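You operate a simulated robot arm through the tools that you are given. There is no shell and no other tool. Be economical: measure what you need, move in short steps, check, and stop when the job is done.

You are at the controls of a simulated robot arm. One attempt, no reset.

TASK
Hold the valve marked 56 in the clamp, close it, then stand it in the leak tester.
Fine: Free the clamp again and slide the clear hood over the valve.

The check looks at the end state, three seconds after you hand in, the way a careful person would. Anything else that was tipped, shoved, dropped, spilled or broken makes it a failure.

THE ROBOT
A 7-joint arm with a two-finger parallel gripper, fixed in place. Base frame: the origin is at the foot of the arm, x ahead of it, y to its left, z up; the work surface is at about z = 0. Units: m, rad, N and s.
With the tool pointing down near the work surface it reaches from about 0.24 to 0.62 m from the base axis. Its first joint turns from -1.152 to 1.152 rad. Payload 2.6 kg.
The TCP is the grasp point between the finger pads, 0.03 m short of the fingertips. In the tool frame z runs along the fingers and y along their closing line. The gripper opens to 0.094 m. The fingers are 0.028 m wide and 0.01 m thick; the gripper's body (0.05 by 0.096 m) begins 0.055 m behind the TCP.
Orientation is that of the tool frame in the base frame, as a unit quaternion [x, y, z, w]. With the fingers straight down and closing along the base's y, the tool's x points along the base's -x, its y along +y and its z along -z.

THE INTERFACE
- The arm moves only by the tool drive_tool. Its argument "moves" is one flat list of numbers, 6 for each row, row after row: the shift along the tool's x, y, z in m, then the turn, a rotation vector about the tool's x, y, z in rad. In form: [dx, dy, dz, ax, ay, az, dx, dy, dz, ax, ay, az, ...]. A call has 1 to 12 rows; each row shifts and turns the commanded pose from where the row before left it, along the tool's axes as they then stand. "grip" is the gripper command, from -1 (fully open) to 1 (shut), values between in proportion, set as the call begins (left out, the last holds). Rows are played at 5 a second. More than 0.05 m and 0.15 rad between two rows, or a gripper value outside its range, and nothing of the call is played. A pose out of reach is approached as far as the arm can. The call stops where the force on the tool passes 40 N (or 10 N more than at its start, if that is more) or the arm is blocked; 0.2 s more then pass. The fingers move at their own pace (about 0.072 m/s each) and stop on an object; they squeeze with about 40 N. The grip force told is the motor's: it shows also when the fingers shut on nothing. Time passes only in rows, and 0.2 s behind the last, so rows that do not move let the fingers close. The reply holds the time, the measured pose of the TCP, the force on the tool along the base axes, the opening and the grip force, in the units named above and with some noise, with the torque about the TCP (base axes, N m) and any sound that the robot's microphone picked up.
- Cameras (640 x 400 px; columns grow to the right, rows downward): "scene" is fixed at [0.0447, 0.4654, 0.5444]; the picture's right is [-0.58, -0.82, 0.00], its down [-0.66, 0.46, -0.59] and it looks along [0.49, -0.34, -0.80] (base axes); focal length 214 px, centre (320, 200). "wrist" rides on the gripper at [0.076, 0.014, -0.103] in the tool frame; the picture's right is [-0.18, 0.98, 0.00], its down [-0.75, -0.14, -0.64] and it looks along [-0.63, -0.12, 0.77] (tool axes); focal length 243 px, centre (320, 200). There is no depth. A picture from a camera that has moved, and an enlarged one, comes with that camera's place and axes in the base frame and with its lens. The place of the scene camera against the robot may be out by one fixed shift of up to 0.018 m in any direction.
- camera(camera): a new picture of that camera. The clock stands still meanwhile.
- inspect(camera, box): a new picture of the part [left, top, right, bottom] of that camera's present view, enlarged. The clock stands still meanwhile.
- finish_job(): hands the job in; it is judged then, once.

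Go step by step. Nothing tells you positions but the pictures and the camera data: compare them with the known pose of the tool, close in by small moves and look again before you grip or let go. The budget is 120 turns and 64 pictures, counting those below and the enlarged ones. Unless the task says otherwise, let go and move clear before handing in, and close with one line.

The tools are called after "Call:" as name(argument=value, ...) on one line, values as JSON. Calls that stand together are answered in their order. drive_tool: Moves the arm, as the interface text tells. Its arguments: {"type":"object","properties":{"moves":{"type":"array"},"grip":{"type":"number"}},"required":["moves"]} The other tools are called the same way: camera (camera) takes a picture; inspect (camera, box) takes an enlarged picture of a part of a camera's view; finish_job () hands the job in.

At the start:

```text
time: 0.0
tcp_pos: [0.4252, 0.037, 0.3329]
tcp_rot: [0.0, 1.0, 0.0, 0.0]
ft_force: [0.6, -0.5, 0.3]
wrist_torque: [-0.02, 0.02, 0.03]
gripper_width: 0.0938
finger_force: 0.0
```

scene: 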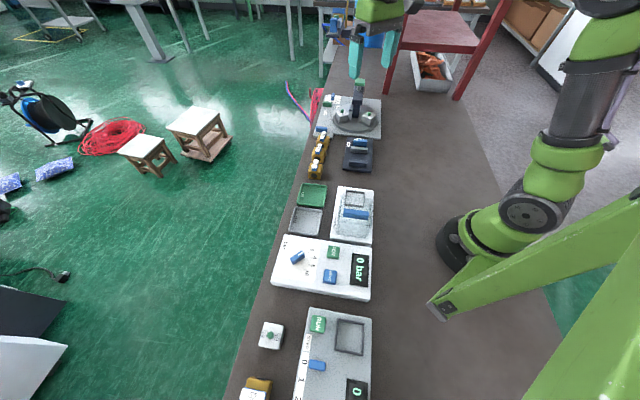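
wrist: 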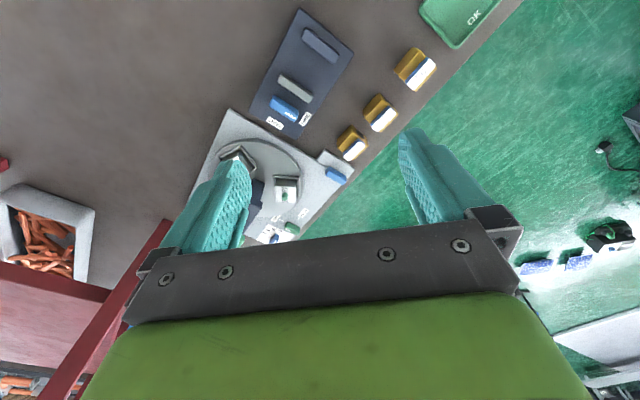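

I see a row of stations along the bench; I need a closer look at each before moving.

Call:
inspect(camera="scene", box=[280, 70, 400, 180])

Call:
inspect(camera="scene", box=[260, 170, 400, 310])

Call:
inspect(camera="scene", box=[220, 290, 400, 400])

Call:
inspect(camera="wrist", box=[180, 0, 480, 250])

```text
3.64 times, centred on (340, 125) of scene
camera zoom: at [0.0447, 0.4654, 0.5444], right [-0.58, -0.82, 0.0], down [-0.66, 0.46, -0.59], along [0.49, -0.34, -0.8], focal length 780 px, centre (247, 473)
```

zoom: 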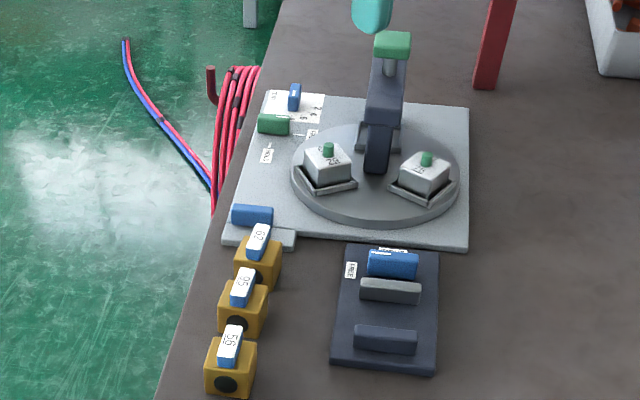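

```text
2.86 times, centred on (330, 240) of scene
camera zoom: at [0.0447, 0.4654, 0.5444], right [-0.58, -0.82, 0.0], down [-0.66, 0.46, -0.59], along [0.49, -0.34, -0.8], focal length 613 px, centre (291, 86)
```

zoom: 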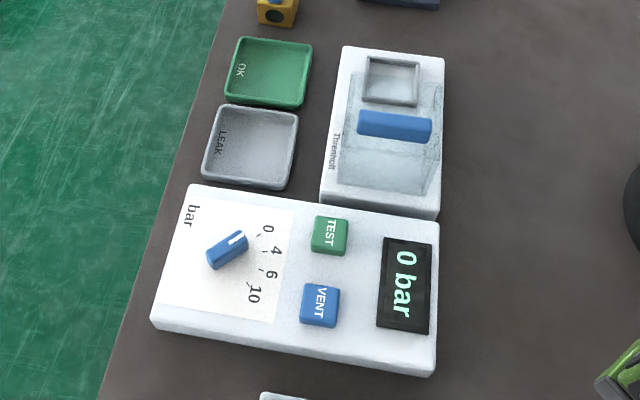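

```text
3.56 times, centred on (310, 345) of scene
camera zoom: at [0.0447, 0.4654, 0.5444], right [-0.58, -0.82, 0.0], down [-0.66, 0.46, -0.59], along [0.49, -0.34, -0.8], focal length 763 px, centre (356, -316)
```

zoom: 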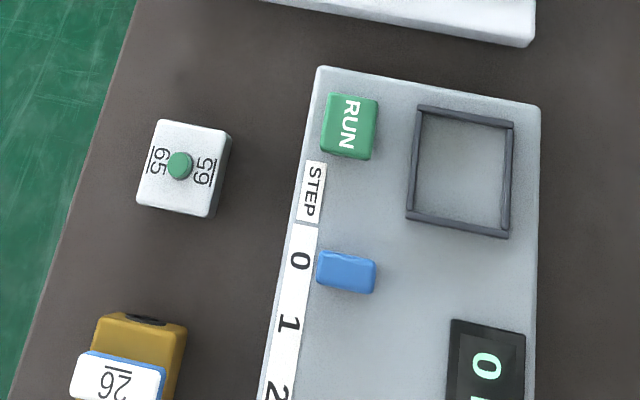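

```text
1.60 times, centred on (330, 125) of wrist
camera zoom: at [0.3499, 0.0509, 0.4359], right [0.18, 0.98, 0.0], down [0.75, -0.14, 0.64], along [0.63, -0.12, -0.77], focal length 388 px, centre (304, 320)
```

zoom: 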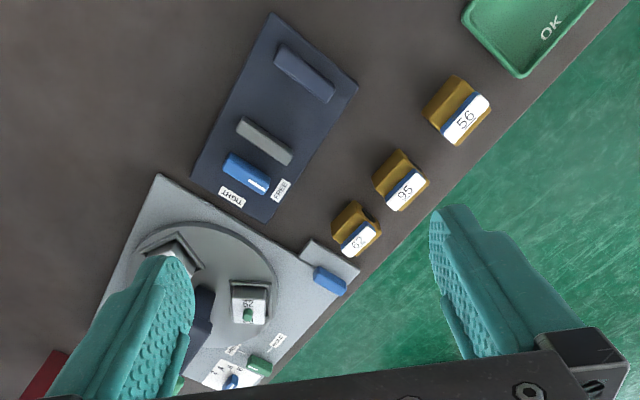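

The valve marked 56 is the one nearest the OK tray at about (0.47, 0.19), the clamp is the dark plate near (0.45, 0.01), and the leak tester with the hood is near (0.26, 0.18). I'll move the wrist camera to look from closer.

Call:
drive_tool(moves=[0.031, 0.021, 0.028, 0, 0, 0, 0.031, 0.021, 0.028, 0, 0, 0, 0.031, 0.021, 0.028, 0, 0, 0, 0.031, 0.021, 0.028, 0, 0, 0])

Call:
camera(camera="wrist")

```text
time: 1.0
tcp_pos: [0.3016, 0.1196, 0.2223]
tcp_rot: [0.0, 1.0, 0.0, 0.001]
ft_force: [0.1, 0.2, 0.1]
wrist_torque: [-0.02, 0.02, 0.02]
gripper_width: 0.0942
finger_force: 0.0
```

```text
57 pictures are left
camera wrist: at [0.2262, 0.1335, 0.325], right [0.19, 0.98, 0.0], down [0.75, -0.14, 0.64], along [0.63, -0.12, -0.77], focal length 243 px, centre (320, 200)
```

wrist: 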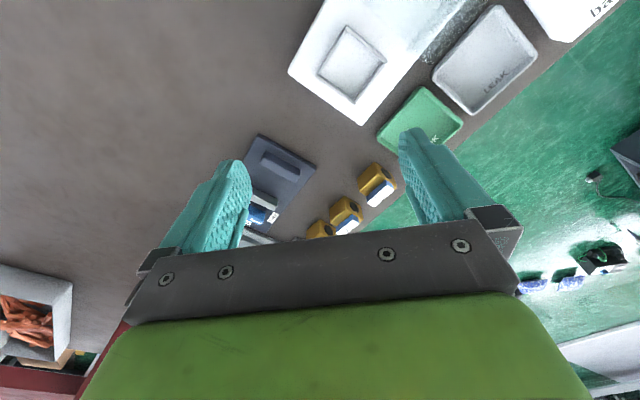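

The wrist view works best when the tool is nearly above the object, with near objects at the top of the picture. I'll hover between the clamp and the valves.

Call:
drive_tool(moves=[-0.043, -0.007, 0.01, 0, 0, 0, -0.043, -0.007, 0.01, 0, 0, 0, -0.043, -0.007, 0.01, 0, 0, 0])

Call:
inspect(camera="wrist", box=[160, 0, 480, 200])

```text
time: 1.8
tcp_pos: [0.4318, 0.1006, 0.1939]
tcp_rot: [0.0, 1.0, 0.001, 0.0]
ft_force: [-0.4, 0.0, -0.8]
wrist_torque: [-0.01, 0.0, 0.05]
gripper_width: 0.0939
finger_force: 0.0
```

```text
2.00 times, centred on (320, 100) of wrist
camera zoom: at [0.3558, 0.1145, 0.2958], right [0.18, 0.98, 0.0], down [0.75, -0.14, 0.64], along [0.63, -0.12, -0.77], focal length 485 px, centre (320, 400)
```

zoom: 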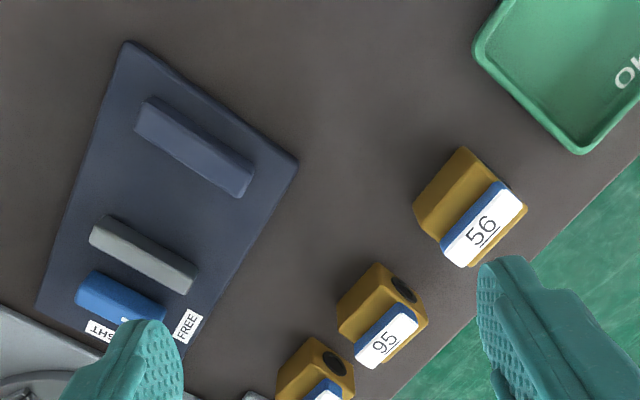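

The clamp plate is turned about 45°, with its knob pointing to FREE, and valve 56 lies with its lever along the body. Next I'll look at valve 56 and at the clamp from nearer.

Call:
drive_tool(moves=[-0.005, 0.035, 0.03, 0, 0, 0, -0.005, 0.035, 0.03, 0, 0, 0])

Call:
inspect(camera="wrist", box=[220, 0, 460, 200])

Call:
inspect(camera="scene", box=[300, 130, 380, 180])

Call:
inspect(camera="scene", box=[320, 175, 390, 250])

```text
time: 2.4
tcp_pos: [0.4424, 0.1682, 0.1342]
tcp_rot: [0.001, 1.0, 0.0, 0.001]
ft_force: [-0.2, 0.5, 1.3]
wrist_torque: [0.03, -0.01, -0.03]
gripper_width: 0.094
finger_force: 0.2
```

```text
2.00 times, centred on (340, 100) of wrist
camera zoom: at [0.3674, 0.1835, 0.2363], right [0.19, 0.98, 0.0], down [0.75, -0.14, 0.64], along [0.63, -0.12, -0.77], focal length 485 px, centre (280, 400)
```

zoom: 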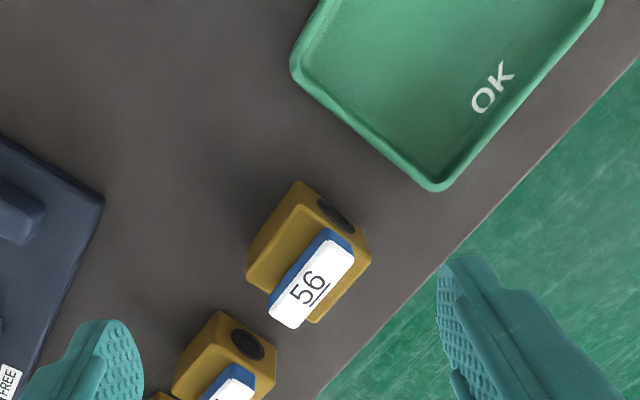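

```text
8.00 times, centred on (340, 155) of scene
camera zoom: at [0.0447, 0.4654, 0.5444], right [-0.58, -0.82, 0.0], down [-0.66, 0.46, -0.59], along [0.49, -0.34, -0.8], focal length 1716 px, centre (160, 560)
```

zoom: 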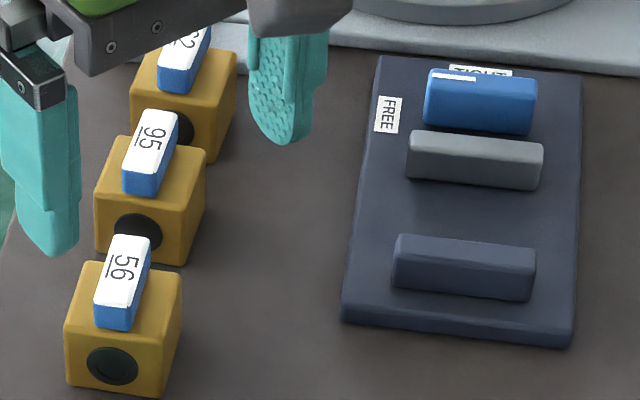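

```text
5.33 times, centred on (355, 212) of scene
camera zoom: at [0.0447, 0.4654, 0.5444], right [-0.58, -0.82, 0.0], down [-0.66, 0.46, -0.59], along [0.49, -0.34, -0.8], focal length 1144 px, centre (133, 133)
```

zoom: 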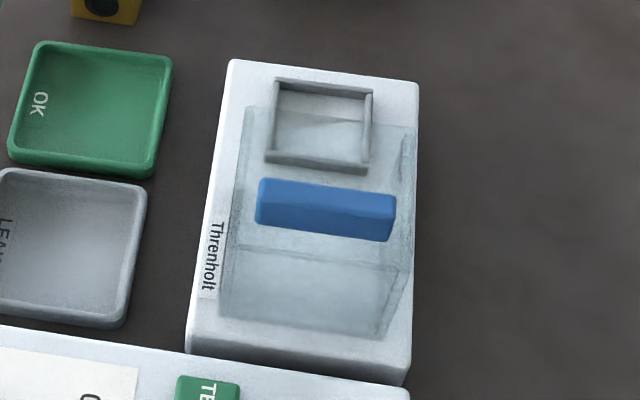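

The leak tester is the white "Threnholt" box with the square socket and the hood with a blue handle. I'll measure valve 56 more finely.

Call:
inspect(camera="wrist", box=[304, 80, 432, 160])

```text
5.00 times, centred on (368, 120) of wrist
camera zoom: at [0.3674, 0.1835, 0.2363], right [0.19, 0.98, 0.0], down [0.75, -0.14, 0.64], along [0.63, -0.12, -0.77], focal length 1213 px, centre (80, 600)
```

zoom: 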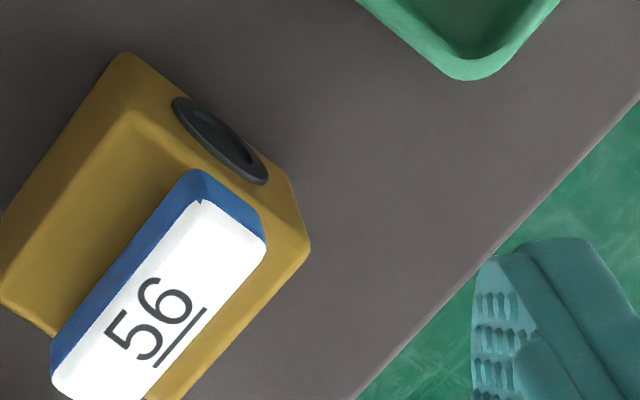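

Valve 56 is at about (0.461, 0.179), turned 45°, 0.038 m square and about 0.034 m tall, with the lever along its ports. I'll turn the tool 45° above it and check alignment.

Call:
drive_tool(moves=[-0.0182, 0.0104, 0, 0, 0, 0, 0, 0, 0, 0, 0, 0.131, 0, 0, 0, 0, 0, 0.131, 0, 0, 0, 0, 0, 0.131, 0, 0, 0, 0, 0, 0.131, 0, 0, 0, 0, 0, 0.131, 0, 0, 0, 0, 0, 0.131, 0, 0, 0.03, 0, 0, 0], grip=-0.5)

Call:
camera(camera="wrist")

```text
time: 4.2
tcp_pos: [0.4577, 0.1794, 0.1015]
tcp_rot: [0.385, 0.923, 0.0, -0.001]
ft_force: [-0.1, -0.7, 0.1]
wrist_torque: [-0.04, 0.01, -0.02]
gripper_width: 0.0704
finger_force: 0.1
```

```text
51 pictures are left
camera wrist: at [0.4155, 0.2434, 0.2047], right [0.83, 0.56, 0.0], down [0.43, -0.63, 0.64], along [0.36, -0.53, -0.77], focal length 243 px, centre (320, 200)
```

wrist: 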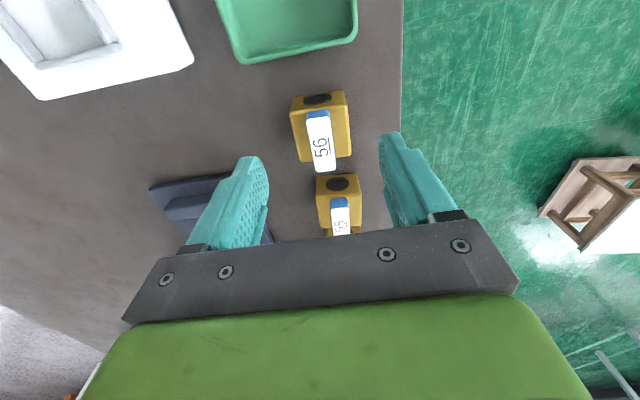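

The tool is aligned over the valve; I'll zoom to check the remaining offset before going down.

Call:
inspect(camera="wrist", box=[256, 75, 384, 175])

```text
4.00 times, centred on (320, 125) of wrist
camera zoom: at [0.4155, 0.2434, 0.2047], right [0.83, 0.56, 0.0], down [0.43, -0.63, 0.64], along [0.36, -0.53, -0.77], focal length 970 px, centre (320, 500)
```

zoom: 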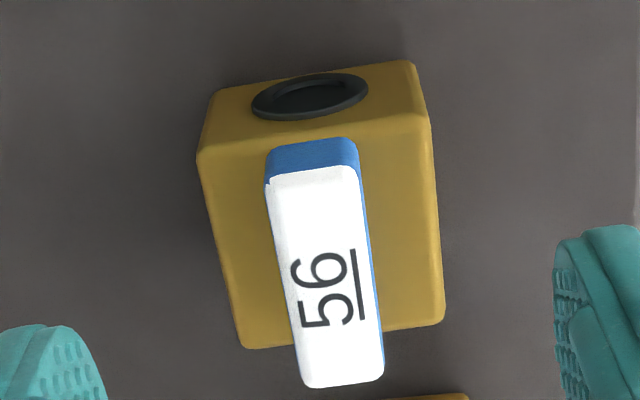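

The valve's centre computes to (0.4614, 0.1786); I'll trim the offset, descend and grip.

Call:
drive_tool(moves=[-0.0032, 0.002, 0, 0, 0, 0.03, 0, 0, 0.022, 0, 0, 0, 0, 0, 0.022, 0, 0, 0, 0, 0, 0.019, 0, 0, 0, 0, 0, 0, 0, 0, 0])

Call:
drive_tool(moves=[0, 0, 0, 0, 0, 0, 0, 0, 0, 0, 0, 0, 0, 0, 0, 0, 0, 0], grip=1)

Call:
camera(camera="wrist")

```text
time: 5.4
tcp_pos: [0.4612, 0.1801, 0.0369]
tcp_rot: [0.397, 0.918, 0.0, 0.0]
ft_force: [0.3, -0.4, 0.7]
wrist_torque: [0.04, -0.02, 0.03]
gripper_width: 0.0707
finger_force: 0.1
```

```text
time: 6.2
tcp_pos: [0.4612, 0.1797, 0.0385]
tcp_rot: [0.398, 0.917, 0.0, 0.0]
ft_force: [-1.2, -0.4, 0.1]
wrist_torque: [-0.03, 0.04, -0.03]
gripper_width: 0.0459
finger_force: 39.4
```

```text
49 pictures are left
camera wrist: at [0.4204, 0.2442, 0.1402], right [0.84, 0.54, 0.0], down [0.41, -0.65, 0.64], along [0.35, -0.54, -0.77], focal length 243 px, centre (320, 200)
```

wrist: 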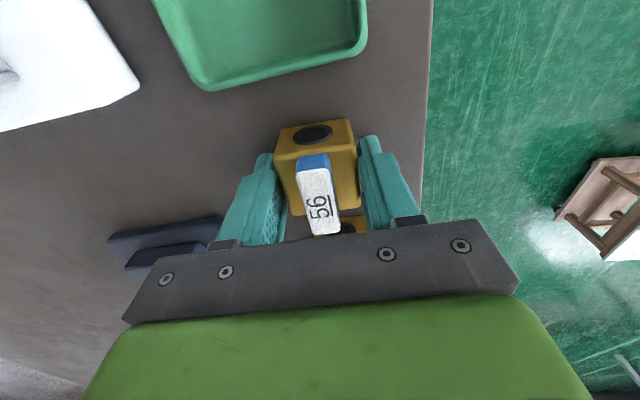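

The fingers stopped at 0.046 m, wider than I computed; a zoom will show what they're on.

Call:
inspect(camera="wrist", box=[240, 105, 400, 250])

Call:
inspect(camera="scene", box=[270, 120, 350, 190])

```text
2.76 times, centred on (320, 178) of wrist
camera zoom: at [0.4204, 0.2442, 0.1402], right [0.84, 0.54, 0.0], down [0.41, -0.65, 0.64], along [0.35, -0.54, -0.77], focal length 669 px, centre (320, 262)
```

zoom: 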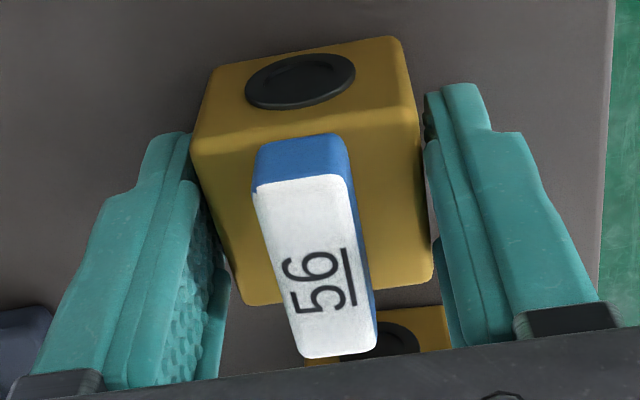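

```text
5.71 times, centred on (310, 155) of scene
camera zoom: at [0.0447, 0.4654, 0.5444], right [-0.58, -0.82, 0.0], down [-0.66, 0.46, -0.59], along [0.49, -0.34, -0.8], focal length 1226 px, centre (377, 457)
```

zoom: 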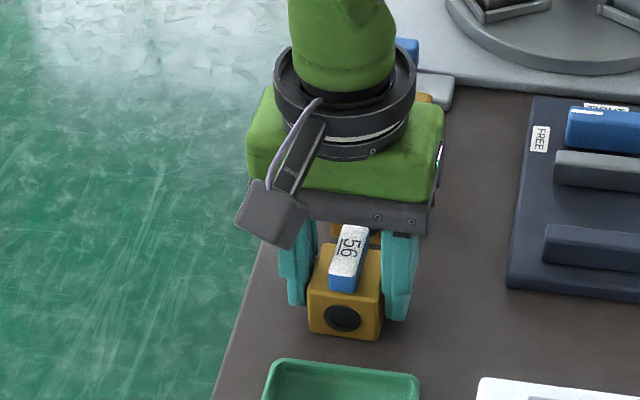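

The grip holds at 39 N and looks square. I'll lift straight up and carry it to just past the clamp so the clamp stays visible.

Call:
drive_tool(moves=[0, 0, -0.02, 0, 0, 0, 0, 0, -0.03, 0, 0, 0, 0, 0, -0.04, 0, 0, 0, -0.0324, -0.0268, 0, 0, 0, 0, -0.0324, -0.0268, 0, 0, 0, 0, -0.0324, -0.0268, 0, 0, 0, 0, -0.0324, -0.0268, 0, 0, 0, 0, -0.0324, -0.0268, 0, 0, 0, 0])

Call:
camera(camera="wrist")

```text
time: 8.0
tcp_pos: [0.4753, -0.0312, 0.1277]
tcp_rot: [0.397, 0.918, 0.001, -0.001]
ft_force: [-0.1, 0.1, -4.0]
wrist_torque: [-0.01, 0.0, -0.01]
gripper_width: 0.0462
finger_force: 40.3
```

```text
46 pictures are left
camera wrist: at [0.4343, 0.0334, 0.2308], right [0.84, 0.54, 0.0], down [0.41, -0.65, 0.64], along [0.35, -0.54, -0.77], focal length 243 px, centre (320, 200)
```

wrist: 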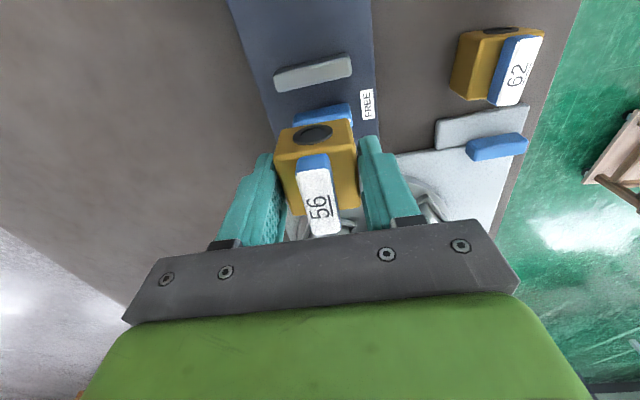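

Valve is held. I need both jaws in view, so I'll rise a bit.

Call:
drive_tool(moves=[0.01, 0, -0.04, 0, 0, 0, 0.01, 0, -0.04, 0, 0, 0])

Call:
inspect(camera="wrist", box=[200, 0, 440, 150])

```text
time: 8.6
tcp_pos: [0.4625, -0.0162, 0.2082]
tcp_rot: [0.397, 0.918, 0.0, 0.0]
ft_force: [0.1, 0.1, -4.1]
wrist_torque: [0.05, 0.01, 0.02]
gripper_width: 0.0462
finger_force: 39.9
```

```text
2.67 times, centred on (320, 75) of wrist
camera zoom: at [0.4213, 0.0498, 0.3114], right [0.84, 0.54, 0.0], down [0.41, -0.65, 0.64], along [0.35, -0.54, -0.77], focal length 647 px, centre (320, 533)
```

zoom: 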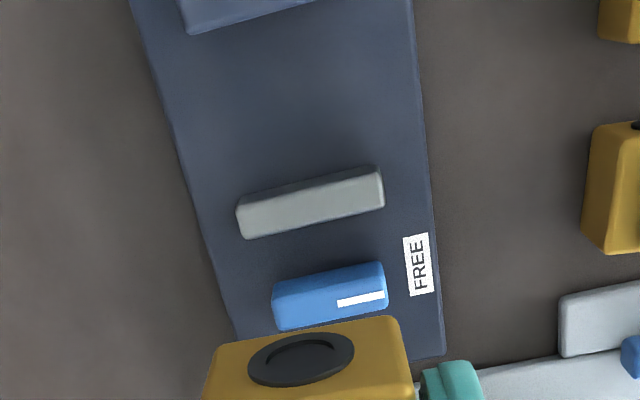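

Both jaws are located: the gap centre is about (0.43, 0.016), gap about 0.056 m, axis at roughly 45°. I'll move above it, trim the yaw and lower to just above the jaws.

Call:
drive_tool(moves=[0.0234, -0.001, 0, 0, 0, -0.02, 0.0234, -0.001, 0, 0, 0, -0.02, 0, 0, 0.04, 0, 0, 0, 0, 0, 0.04, 0, 0, 0, 0, 0, 0.02, 0, 0, 0])

Call:
camera(camera="wrist")

Call:
inspect(camera="scene", box=[310, 110, 400, 180])

```text
time: 9.8
tcp_pos: [0.4274, 0.0151, 0.1067]
tcp_rot: [0.379, 0.925, 0.0, 0.0]
ft_force: [0.1, -0.5, -4.6]
wrist_torque: [-0.01, -0.03, 0.0]
gripper_width: 0.0461
finger_force: 39.8
```

```text
44 pictures are left
camera wrist: at [0.3835, 0.0791, 0.2094], right [0.82, 0.57, 0.0], down [0.44, -0.63, 0.64], along [0.37, -0.53, -0.77], focal length 243 px, centre (320, 200)
```

wrist: 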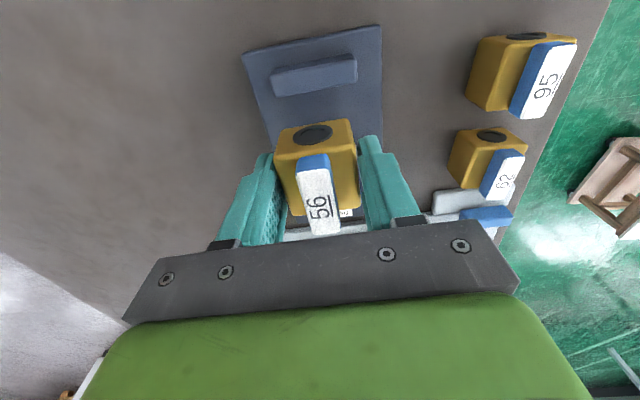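

```text
5.71 times, centred on (355, 145) of scene
camera zoom: at [0.0447, 0.4654, 0.5444], right [-0.58, -0.82, 0.0], down [-0.66, 0.46, -0.59], along [0.49, -0.34, -0.8], focal length 1226 px, centre (120, 514)
```

zoom: 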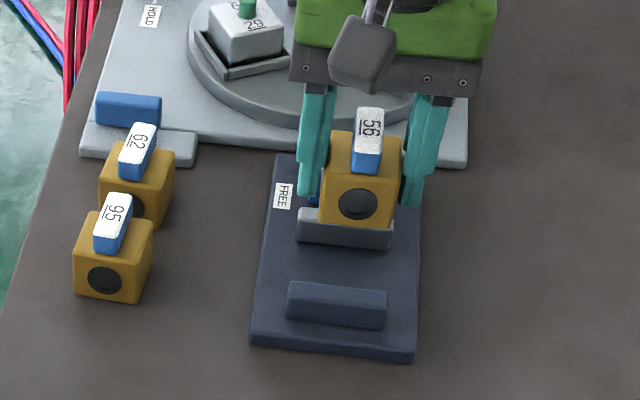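

The gap margins are about 6 mm each side. I'll lower between the jaws and feel for the plate.

Call:
drive_tool(moves=[0, 0, 0.02, 0, 0, 0, 0, 0, 0.02, 0, 0, 0, 0, 0, 0.012, 0, 0, 0, 0, 0, 0, 0, 0, 0])

Call:
camera(camera="wrist")

```text
time: 10.8
tcp_pos: [0.4278, 0.0162, 0.0561]
tcp_rot: [0.378, 0.926, 0.0, 0.0]
ft_force: [0.1, 0.9, -3.4]
wrist_torque: [0.01, -0.01, 0.02]
gripper_width: 0.0461
finger_force: 39.8
```

```text
42 pictures are left
camera wrist: at [0.384, 0.0799, 0.158], right [0.82, 0.57, 0.0], down [0.44, -0.63, 0.64], along [0.37, -0.53, -0.77], focal length 243 px, centre (320, 200)
```

wrist: 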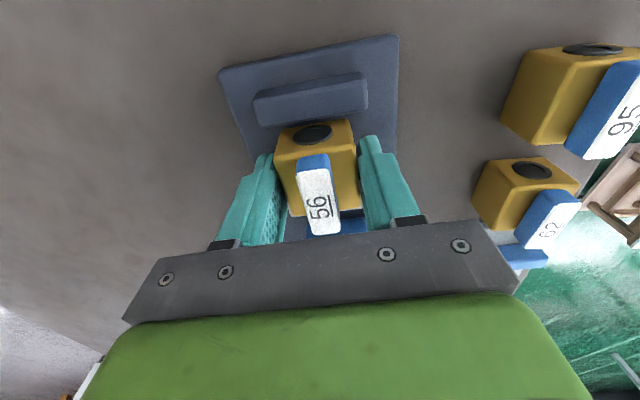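

It is going in cleanly. I'll feel the last few millimetres down.

Call:
drive_tool(moves=[0, 0, 0.0015, 0, 0, 0, 0, 0, 0.0015, 0, 0, 0, 0, 0, 0.0015, 0, 0, 0])

Call:
drive_tool(moves=[0, 0, 0.001, 0, 0, 0, 0, 0, 0.001, 0, 0, 0])

```text
time: 11.6
tcp_pos: [0.4286, 0.0163, 0.0514]
tcp_rot: [0.378, 0.926, 0.0, 0.0]
ft_force: [-0.9, 0.1, -4.2]
wrist_torque: [-0.02, -0.02, 0.01]
gripper_width: 0.0463
finger_force: 39.9
```

```text
time: 12.2
tcp_pos: [0.4277, 0.0165, 0.0503]
tcp_rot: [0.379, 0.925, 0.0, 0.0]
ft_force: [0.1, -0.6, -3.4]
wrist_torque: [0.0, -0.01, 0.03]
gripper_width: 0.046
finger_force: 39.9
```

Call:
drive_tool(moves=[0, 0, 0.001, 0, 0, 0, 0, 0, 0.001, 0, 0, 0])

Call:
drive_tool(moves=[0, 0, 0.001, 0, 0, 0, 0, 0, 0.001, 0, 0, 0])

Call:
inspect(camera="scene", box=[320, 130, 380, 180])

```text
time: 12.8
tcp_pos: [0.4286, 0.0169, 0.0503]
tcp_rot: [0.378, 0.926, 0.001, 0.0]
ft_force: [-9.6, 0.9, 24.3]
wrist_torque: [0.22, 0.5, 0.04]
gripper_width: 0.0463
finger_force: 39.9
```

```text
time: 13.4
tcp_pos: [0.4282, 0.0158, 0.0487]
tcp_rot: [0.378, 0.926, 0.001, 0.002]
ft_force: [-6.6, -1.1, 29.4]
wrist_torque: [-0.02, 0.06, -0.03]
gripper_width: 0.0462
finger_force: 39.5
```

```text
8.00 times, centred on (350, 155) of scene
camera zoom: at [0.0446, 0.4654, 0.5444], right [-0.58, -0.82, 0.0], down [-0.66, 0.46, -0.59], along [0.49, -0.34, -0.8], focal length 1716 px, centre (80, 560)
```

zoom: 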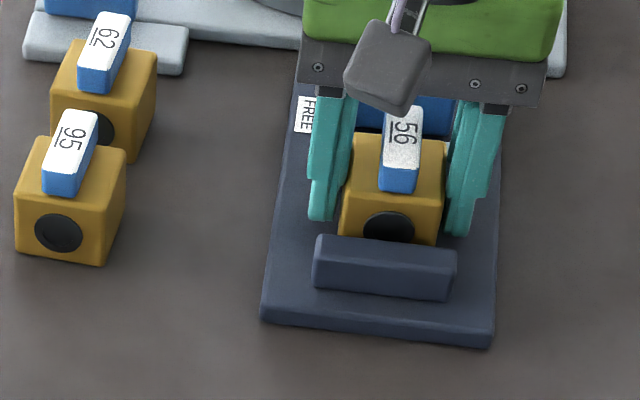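

The valve is seated on the plate between the jaws. I'll relieve the pressure, open and rise.

Call:
drive_tool(moves=[0, 0, -0.0025, 0, 0, 0, 0, 0, 0, 0, 0, 0])

Call:
drive_tool(moves=[0, 0, 0, 0, 0, 0, 0, 0, 0, 0, 0, 0, 0, 0, -0.03, 0, 0, 0, 0, 0, -0.04, 0, 0, 0], grip=-0.5)

Call:
camera(camera="wrist")

```text
time: 14.0
tcp_pos: [0.4284, 0.0163, 0.0473]
tcp_rot: [0.378, 0.926, 0.0, 0.001]
ft_force: [3.8, -2.5, 7.0]
wrist_torque: [-0.07, -0.47, -0.06]
gripper_width: 0.0463
finger_force: 39.8
```

```text
time: 15.0
tcp_pos: [0.4273, 0.0158, 0.119]
tcp_rot: [0.378, 0.926, -0.001, 0.0]
ft_force: [0.2, 1.3, 0.2]
wrist_torque: [0.01, 0.01, 0.02]
gripper_width: 0.0706
finger_force: 0.0
```

```text
40 pictures are left
camera wrist: at [0.3846, 0.0791, 0.2218], right [0.82, 0.57, 0.0], down [0.44, -0.63, 0.64], along [0.37, -0.53, -0.77], focal length 243 px, centre (320, 200)
```

wrist: 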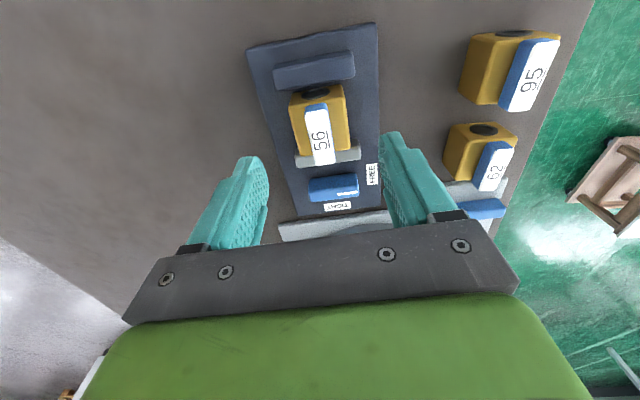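

The valve stands between the jaws. The knob is at about (0.478, −0.033), pointing to FREE; I'll move above it and turn the tool a quarter back so it can grip the knob's thin way and turn clockwise to TIGHT.

Call:
drive_tool(moves=[-0.035, 0, 0, 0, 0, 0, -0.035, 0, 0, 0, 0, 0, 0, 0, 0, 0, 0, -0.1428, 0, 0, 0, 0, 0, -0.1428, 0, 0, 0, 0, 0, -0.1428, 0, 0, 0, 0, 0, -0.1428, 0, 0, 0, 0, 0, -0.1428, 0, 0, 0, 0, 0, -0.1428, 0, 0, 0, 0, 0, -0.1428, 0, 0, 0, 0, 0, -0.1428, 0, 0, 0, 0, 0, -0.1428, 0, 0, 0, 0, 0, -0.1428])

Call:
drive_tool(moves=[0, 0, 0, 0, 0, -0.1428, 0, 0, 0, 0, 0, 0])

Call:
inspect(camera="wrist", box=[220, 50, 420, 200])

```text
time: 17.6
tcp_pos: [0.4771, -0.0326, 0.1192]
tcp_rot: [-0.32, 0.947, 0.0, 0.0]
ft_force: [0.1, 0.3, 0.7]
wrist_torque: [-0.04, -0.02, -0.04]
gripper_width: 0.0703
finger_force: 0.1
```

```text
time: 18.2
tcp_pos: [0.4782, -0.0327, 0.1184]
tcp_rot: [-0.388, 0.922, 0.0, 0.0]
ft_force: [0.4, 1.0, -0.3]
wrist_torque: [-0.01, 0.03, 0.0]
gripper_width: 0.0703
finger_force: 0.1
```

```text
2.67 times, centred on (320, 125) of wrist
camera zoom: at [0.4152, -0.0772, 0.2206], right [-0.57, 0.82, 0.0], down [0.63, 0.44, 0.64], along [0.53, 0.37, -0.77], focal length 647 px, centre (320, 400)
```

zoom: 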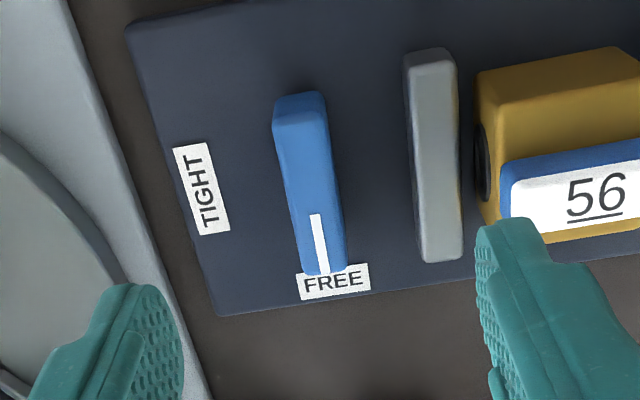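

The knob is clear: 0.048 × 0.015 m, top at z≈0.03, centre about (0.4815, −0.0345). I'll narrow the fingers so they fit beside the jaw and go down.

Call:
drive_tool(moves=[-0.001, -0.0036, 0, 0, 0, 0, 0, 0, 0.02, 0, 0, 0, 0, 0, 0.02, 0, 0, 0, 0, 0, 0, 0, 0, 0], grip=0.28)

Call:
inspect(camera="wrist", box=[220, 50, 420, 250])

```text
time: 19.2
tcp_pos: [0.4819, -0.0344, 0.0773]
tcp_rot: [-0.387, 0.922, 0.0, 0.0]
ft_force: [-1.2, 0.3, 0.7]
wrist_torque: [-0.01, 0.02, 0.0]
gripper_width: 0.0342
finger_force: 0.2
```

```text
2.00 times, centred on (320, 150) of wrist
camera zoom: at [0.419, -0.0784, 0.1809], right [-0.57, 0.82, 0.0], down [0.63, 0.44, 0.64], along [0.53, 0.37, -0.77], focal length 485 px, centre (320, 300)
```

zoom: 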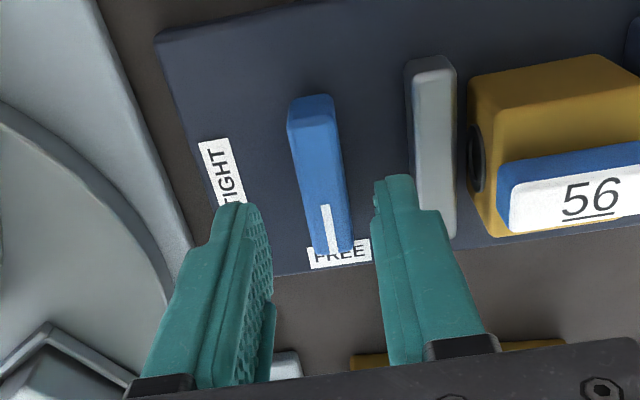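

Aligned within a millimetre; going down and closing on the knob.

Call:
drive_tool(moves=[0, 0.0005, 0.011, 0, 0, 0, 0, 0, 0.01, 0, 0, 0, 0, 0, 0.01, 0, 0, 0, 0, 0, 0, 0, 0, 0])

Call:
drive_tool(moves=[0, 0, 0, 0, 0, 0, 0, 0, 0, 0, 0, 0], grip=1)

```text
time: 20.2
tcp_pos: [0.4815, -0.0345, 0.047]
tcp_rot: [-0.387, 0.922, -0.001, 0.001]
ft_force: [-0.2, 0.4, -0.3]
wrist_torque: [0.01, -0.02, -0.02]
gripper_width: 0.0339
finger_force: 0.1
```

```text
time: 20.8
tcp_pos: [0.4799, -0.0331, 0.0473]
tcp_rot: [-0.386, 0.923, 0.001, -0.002]
ft_force: [-12.5, 6.8, 3.6]
wrist_torque: [-0.24, -0.18, -0.4]
gripper_width: 0.0148
finger_force: 44.9
```

Gripped the knob (0.0148 m); I'll relieve the side load by shifting slightly and begin turning clockwise.

Call:
drive_tool(moves=[0, 0.0018, 0, 0, 0, 0, 0, 0, 0, 0, 0, 0.13, 0, 0, 0, 0, 0, 0.13, 0, 0, 0, 0, 0, 0.13])

```text
time: 21.8
tcp_pos: [0.4792, -0.0339, 0.0471]
tcp_rot: [-0.201, 0.98, -0.001, 0.002]
ft_force: [21.1, -1.2, -21.8]
wrist_torque: [0.09, 0.55, 0.06]
gripper_width: 0.015
finger_force: 45.0
```

Turning works, but there is some side load; I'll relax it before continuing.

Call:
drive_tool(moves=[-0.0015, -0.0006, 0.001, 0, 0, 0])

Call:
inspect(camera="wrist", box=[220, 50, 420, 250])

```text
time: 22.2
tcp_pos: [0.4809, -0.0334, 0.0471]
tcp_rot: [-0.197, 0.98, 0.0, 0.0]
ft_force: [-0.3, -4.3, -5.1]
wrist_torque: [0.57, -1.31, -0.01]
gripper_width: 0.015
finger_force: 45.1
```

```text
2.00 times, centred on (320, 150) of wrist
camera zoom: at [0.4061, -0.0502, 0.1495], right [-0.21, 0.98, 0.0], down [0.75, 0.16, 0.64], along [0.63, 0.14, -0.77], focal length 485 px, centre (320, 300)
```

zoom: 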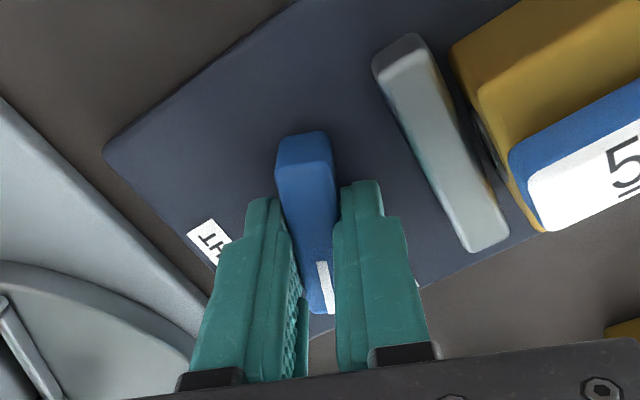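

The knob turns with the tool and the jaw is moving in. Continuing.

Call:
drive_tool(moves=[0, 0, 0, 0, 0, 0.13, 0, 0, 0, 0, 0, 0.13, 0, 0, 0, 0, 0, 0.13])

```text
time: 23.0
tcp_pos: [0.4812, -0.0345, 0.0469]
tcp_rot: [-0.005, 1.0, -0.001, 0.0]
ft_force: [-4.0, -10.9, 12.3]
wrist_torque: [-0.1, 1.49, 0.03]
gripper_width: 0.0149
finger_force: 45.0
```

Call:
drive_tool(moves=[0, -0.001, -0.0005, 0, 0, 0.13, 0, 0, 0, 0, 0, 0.13, 0, 0, 0, 0, 0, 0.13, 0, 0, 0, 0, 0, 0.13])

Call:
inspect(camera="wrist", box=[220, 50, 420, 250])

```text
time: 24.0
tcp_pos: [0.4819, -0.0349, 0.0467]
tcp_rot: [0.252, 0.968, -0.001, 0.0]
ft_force: [-10.5, -16.0, 17.9]
wrist_torque: [0.4, 1.21, 0.05]
gripper_width: 0.0149
finger_force: 44.7
```

```text
2.00 times, centred on (320, 150) of wrist
camera zoom: at [0.4221, 0.0147, 0.1492], right [0.64, 0.77, 0.0], down [0.59, -0.49, 0.64], along [0.49, -0.41, -0.77], focal length 485 px, centre (320, 300)
```

zoom: 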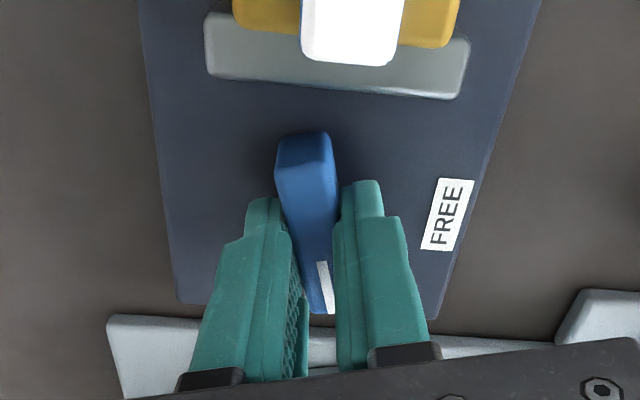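

The gray jaw has closed onto the valve; about 0.27 rad remains to TIGHT.

Call:
drive_tool(moves=[0, -0.0015, -0.001, 0, 0, 0, 0, 0, 0, 0, 0, 0.13, 0, 0, 0, 0, 0, 0.14])

Call:
inspect(camera="wrist", box=[220, 50, 420, 250])

```text
time: 24.8
tcp_pos: [0.4805, -0.035, 0.0474]
tcp_rot: [0.378, 0.926, -0.001, 0.0]
ft_force: [-0.1, -11.2, -7.4]
wrist_torque: [-1.11, -1.09, 0.11]
gripper_width: 0.0148
finger_force: 44.6
```

```text
2.00 times, centred on (320, 150) of wrist
camera zoom: at [0.4371, 0.0281, 0.1493], right [0.82, 0.57, 0.0], down [0.44, -0.63, 0.64], along [0.37, -0.53, -0.77], focal length 485 px, centre (320, 300)
```

zoom: 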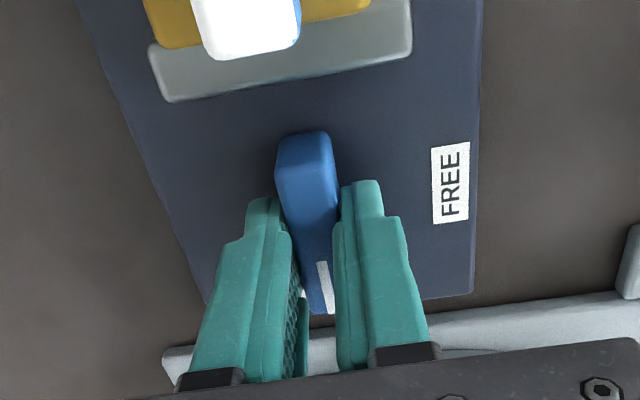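

The knob is a quarter turn round. I'll let go, rise and look.

Call:
drive_tool(moves=[0, 0, 0, 0, 0, 0.02, 0, 0, 0, 0, 0, 0])

Call:
drive_tool(moves=[0, 0, 0, 0, 0, 0, 0, 0, 0, 0, 0, 0, 0, 0, -0.03, 0, 0, 0, 0.01, 0, -0.045, 0, 0, 0], grip=0.28)

Call:
inspect(camera="wrist", box=[210, 0, 430, 220])

```text
time: 25.4
tcp_pos: [0.4804, -0.0345, 0.0464]
tcp_rot: [0.388, 0.922, -0.002, 0.0]
ft_force: [10.6, -13.9, -17.5]
wrist_torque: [-0.13, -0.14, 0.52]
gripper_width: 0.0147
finger_force: 45.2
```

```text
time: 26.4
tcp_pos: [0.4747, -0.0275, 0.1222]
tcp_rot: [0.387, 0.922, 0.0, 0.0]
ft_force: [-1.0, 0.3, -0.3]
wrist_torque: [0.0, 0.01, -0.03]
gripper_width: 0.0339
finger_force: 0.1
```

```text
1.82 times, centred on (320, 110) of wrist
camera zoom: at [0.4317, 0.0368, 0.2257], right [0.83, 0.56, 0.0], down [0.43, -0.64, 0.64], along [0.36, -0.53, -0.77], focal length 441 px, centre (320, 364)
```

zoom: 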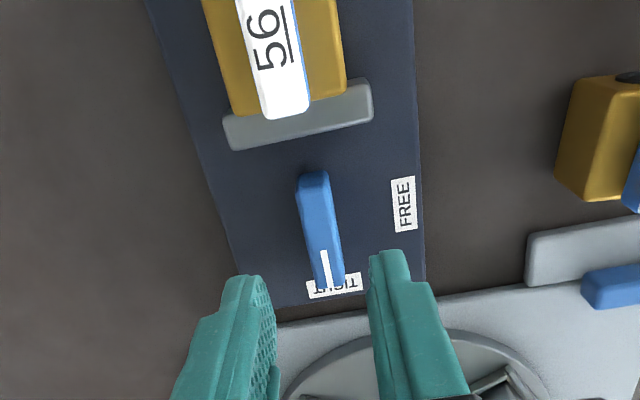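

The knob now points to TIGHT. Next I'll hover above the valve lever to turn it.

Call:
drive_tool(moves=[0.035, 0, 0, 0, 0, 0, 0.035, 0, 0, 0, 0, 0, 0, 0, 0, 0, 0, 0])

Call:
inspect(camera="wrist", box=[240, 40, 400, 190])

Call:
inspect(camera="scene", box=[310, 130, 390, 190])

```text
time: 27.2
tcp_pos: [0.4241, 0.0233, 0.1212]
tcp_rot: [0.387, 0.922, 0.0, 0.0]
ft_force: [0.0, -1.2, 0.2]
wrist_torque: [0.01, 0.01, 0.0]
gripper_width: 0.0336
finger_force: 0.1
```

```text
2.67 times, centred on (320, 115) of wrist
camera zoom: at [0.3821, 0.0866, 0.2248], right [0.83, 0.56, 0.0], down [0.43, -0.64, 0.64], along [0.36, -0.53, -0.77], focal length 647 px, centre (320, 427)
```

zoom: 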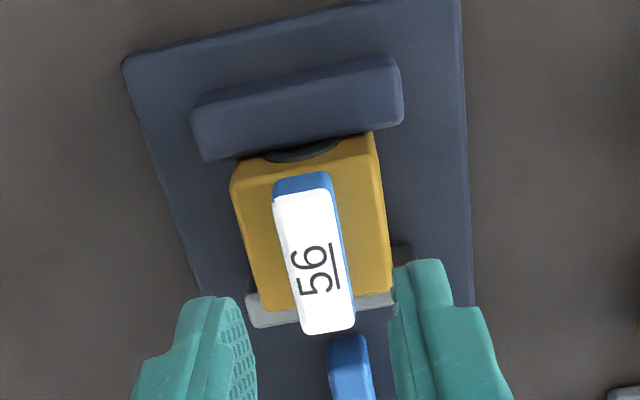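

```text
6.67 times, centred on (350, 160) of scene
camera zoom: at [0.0447, 0.4654, 0.5444], right [-0.58, -0.82, 0.0], down [-0.66, 0.46, -0.59], along [0.49, -0.34, -0.8], focal length 1430 px, centre (120, 467)
```

zoom: 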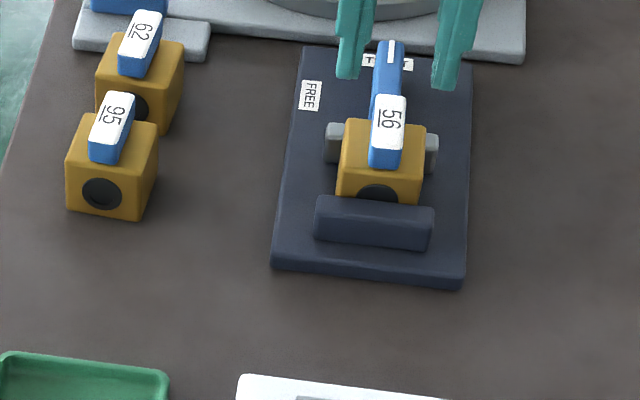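

The clamp holds the valve. The lever's top is at z≈0.060 with its centre about (0.4243, 0.0223), right under the tool; I'll lower the fingertips around it and close.

Call:
drive_tool(moves=[0, -0.0006, 0.02, 0, 0, 0, 0, 0, 0.015, 0, 0, 0, 0, 0, 0.007, 0, 0, 0, 0, 0, 0, 0, 0, 0])

Call:
inspect(camera="wrist", box=[240, 60, 400, 230])

```text
time: 28.2
tcp_pos: [0.4245, 0.0225, 0.0804]
tcp_rot: [0.387, 0.922, 0.0, 0.0]
ft_force: [0.4, 0.5, -0.8]
wrist_torque: [-0.01, -0.01, -0.02]
gripper_width: 0.0337
finger_force: 0.1
```

```text
2.35 times, centred on (320, 145) of wrist
camera zoom: at [0.3821, 0.0864, 0.1824], right [0.83, 0.56, 0.0], down [0.43, -0.64, 0.64], along [0.36, -0.53, -0.77], focal length 571 px, centre (320, 329)
```

zoom: 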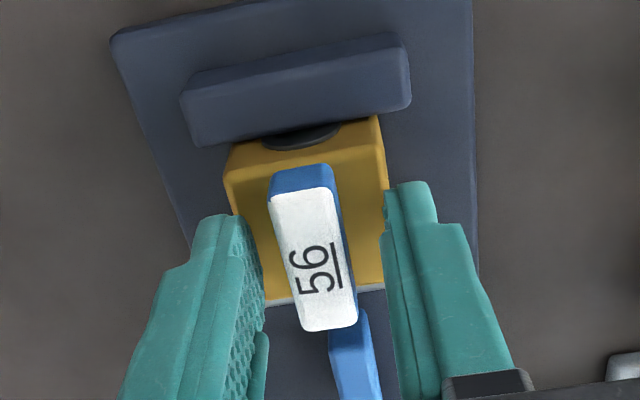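

Call:
drive_tool(moves=[0, 0, 0.0015, 0, 0, 0, 0, 0, 0, 0, 0, 0, 0, 0, 0, 0, 0, 0], grip=1)

Call:
drive_tool(moves=[0, 0, 0, 0, 0, 0.1, 0, 0, 0, 0, 0, 0.1])

```text
time: 29.0
tcp_pos: [0.4247, 0.0227, 0.0791]
tcp_rot: [0.388, 0.922, 0.001, 0.001]
ft_force: [-9.9, -1.7, 21.1]
wrist_torque: [0.09, 0.4, 0.03]
gripper_width: 0.0152
finger_force: 40.0
```

```text
time: 29.6
tcp_pos: [0.4245, 0.0223, 0.0789]
tcp_rot: [0.478, 0.878, 0.001, 0.0]
ft_force: [-6.9, 0.3, 20.0]
wrist_torque: [0.12, 0.24, 0.06]
gripper_width: 0.0153
finger_force: 40.2
```

The lever turns clockwise without resistance. I'll ease off vertically and continue.

Call:
drive_tool(moves=[0, 0, -0.001, 0, 0, 0.13, 0, 0, 0, 0, 0, 0.13, 0, 0, 0, 0, 0, 0.13, 0, 0, 0, 0, 0, 0.13])

Call:
inspect(camera="wrist", box=[220, 50, 420, 250])

```text
time: 30.6
tcp_pos: [0.4227, 0.0221, 0.0806]
tcp_rot: [0.689, 0.725, -0.001, -0.001]
ft_force: [-0.8, -0.3, 0.7]
wrist_torque: [-0.03, 0.01, 0.06]
gripper_width: 0.015
finger_force: 40.3
```

```text
2.00 times, centred on (320, 150) of wrist
camera zoom: at [0.4348, 0.0977, 0.1824], right [0.99, -0.13, 0.0], down [-0.1, -0.76, 0.64], along [-0.09, -0.64, -0.77], focal length 485 px, centre (320, 300)
```

zoom: 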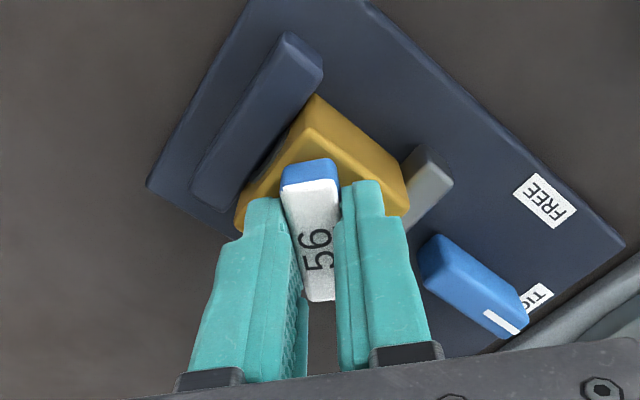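

The lever turns with the tool while the body stays fixed. About 0.83 rad remains.

Call:
drive_tool(moves=[0, 0, 0, 0, 0, 0.139, 0, 0, 0, 0, 0, 0.139, 0, 0, 0, 0, 0, 0.139, 0, 0, 0, 0, 0, 0.139, 0, 0, 0, 0, 0, 0.139])

Call:
drive_tool(moves=[0, 0, 0, 0, 0, 0.1, 0, 0, 0, 0, 0, 0.05])

Call:
inspect(camera="wrist", box=[220, 50, 420, 250])

```text
time: 31.8
tcp_pos: [0.4241, 0.0211, 0.0804]
tcp_rot: [0.894, 0.448, 0.001, 0.001]
ft_force: [2.2, -1.4, -0.2]
wrist_torque: [-0.1, -0.09, 0.09]
gripper_width: 0.0152
finger_force: 40.1
```

```text
time: 32.4
tcp_pos: [0.425, 0.0217, 0.0814]
tcp_rot: [0.924, 0.381, 0.001, 0.001]
ft_force: [5.4, -3.1, -0.2]
wrist_torque: [-0.12, -0.22, 0.08]
gripper_width: 0.015
finger_force: 40.4
```

```text
2.00 times, centred on (320, 150) of wrist
camera zoom: at [0.4891, 0.0647, 0.1832], right [0.56, -0.83, 0.0], down [-0.64, -0.43, 0.64], along [-0.53, -0.36, -0.77], focal length 485 px, centre (320, 300)
```

zoom: 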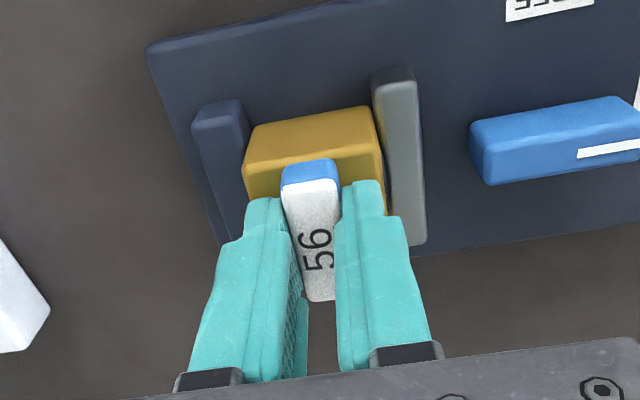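

A quarter turn is done; I'll nudge slightly to feel for the end stop.

Call:
drive_tool(moves=[0, 0, 0, 0, 0, 0.04, 0, 0, 0, 0, 0, 0])

```text
time: 33.0
tcp_pos: [0.4248, 0.0213, 0.08]
tcp_rot: [0.932, 0.362, -0.001, 0.001]
ft_force: [5.0, -7.7, -0.4]
wrist_torque: [-0.28, -0.11, 0.31]
gripper_width: 0.015
finger_force: 39.8
```

The torque rises, so the stop is reached. Releasing, rising, and turning the tool back toward the knob.

Call:
drive_tool(moves=[0, 0, 0, 0, 0, -0.04, 0, 0, 0, 0, 0, 0])

Call:
drive_tool(moves=[0, 0, 0, 0, 0, 0, 0, 0, 0, 0, 0, 0, 0, 0, -0.02, 0, 0, 0, 0, 0, -0.02, 0, 0, 0, 0, 0, 0, 0, 0, -0.1428, 0, 0, 0, 0, 0, -0.1428, 0, 0, 0, 0, 0, -0.1428, 0, 0, 0, 0, 0, -0.1428, 0, 0, 0, 0, 0, -0.1428, 0, 0, 0, 0, 0, -0.1428], grip=0.28)

Call:
drive_tool(moves=[0, 0, 0, 0, 0, -0.1428, 0, 0, 0, 0, 0, -0.1428, 0, 0, 0, 0, 0, -0.1428, 0, 0, 0, 0, 0, -0.1428, 0, 0, 0, 0, 0, -0.1428, -0.04, 0, 0, 0, 0, 0, -0.035, 0, 0, 0, 0, 0, 0, 0, 0, 0, 0, 0])

Call:
camera(camera="wrist")

```text
time: 33.6
tcp_pos: [0.4242, 0.022, 0.081]
tcp_rot: [0.925, 0.38, 0.0, 0.0]
ft_force: [5.9, -6.5, -1.1]
wrist_torque: [-0.33, -0.3, 0.06]
gripper_width: 0.0154
finger_force: 40.0
```

```text
time: 35.8
tcp_pos: [0.4238, 0.0212, 0.1198]
tcp_rot: [0.683, 0.73, 0.0, 0.0]
ft_force: [0.3, -0.5, -0.8]
wrist_torque: [0.01, -0.01, 0.05]
gripper_width: 0.0337
finger_force: 0.0
```

```text
time: 37.6
tcp_pos: [0.476, -0.0326, 0.1205]
tcp_rot: [0.384, 0.923, 0.0, 0.0]
ft_force: [1.0, 0.4, 0.1]
wrist_torque: [0.0, 0.0, 0.01]
gripper_width: 0.0339
finger_force: 0.1
```

```text
28 pictures are left
camera wrist: at [0.4335, 0.0308, 0.2233], right [0.83, 0.56, 0.0], down [0.43, -0.63, 0.64], along [0.36, -0.53, -0.77], focal length 243 px, centre (320, 200)
```

wrist: 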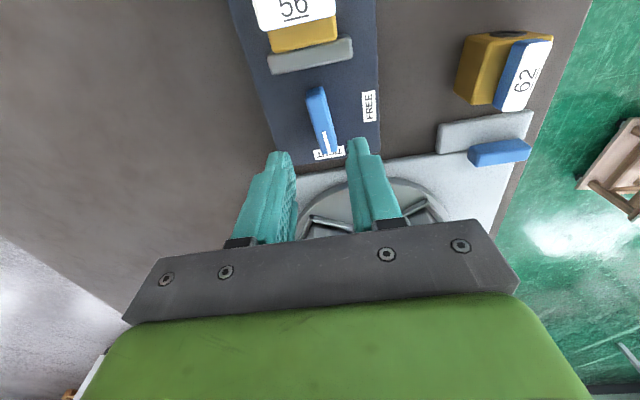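

The lever is now across the body (closed). I'll grip the knob again at its known centre and turn it back to FREE.

Call:
drive_tool(moves=[-0.0044, 0.0021, 0, 0, 0, 0, 0, 0, 0.025, 0, 0, 0, 0, 0, 0.025, 0, 0, 0, 0, 0, 0.0235, 0, 0, 0, 0, 0, 0, 0, 0, 0])

Call:
drive_tool(moves=[0, 0, 0, 0, 0, 0, 0, 0, 0, 0, 0, 0], grip=1)

```text
time: 38.8
tcp_pos: [0.4826, -0.0336, 0.047]
tcp_rot: [0.385, 0.923, 0.0, -0.001]
ft_force: [0.1, -0.6, -0.1]
wrist_torque: [-0.01, -0.01, -0.01]
gripper_width: 0.0339
finger_force: 0.0
```

```text
time: 39.4
tcp_pos: [0.4798, -0.0349, 0.0466]
tcp_rot: [0.385, 0.923, -0.001, -0.001]
ft_force: [-15.3, -6.4, 2.3]
wrist_torque: [0.19, -0.19, 0.39]
gripper_width: 0.0147
finger_force: 45.8
```

Call:
drive_tool(moves=[0.0003, -0.0018, 0, 0, 0, 0, 0, 0, 0, 0, 0, -0.13, 0, 0, 0, 0, 0, -0.13, 0, 0, 0, 0, 0, -0.13])

```text
time: 40.4
tcp_pos: [0.4809, -0.034, 0.046]
tcp_rot: [0.197, 0.98, 0.0, 0.001]
ft_force: [19.1, -9.7, -28.2]
wrist_torque: [0.11, 0.04, -0.04]
gripper_width: 0.015
finger_force: 45.0
```

Call:
drive_tool(moves=[-0.0015, 0, 0.0012, 0, 0, 0, 0, 0, 0, 0, 0, -0.13, 0, 0, 0, 0, 0, -0.13, 0, 0, 0, 0, 0, -0.13])

```text
time: 41.4
tcp_pos: [0.4807, -0.0343, 0.0459]
tcp_rot: [0.005, 1.0, 0.001, -0.001]
ft_force: [-18.1, -3.3, 23.2]
wrist_torque: [-0.27, 1.3, -0.05]
gripper_width: 0.0149
finger_force: 45.2
```

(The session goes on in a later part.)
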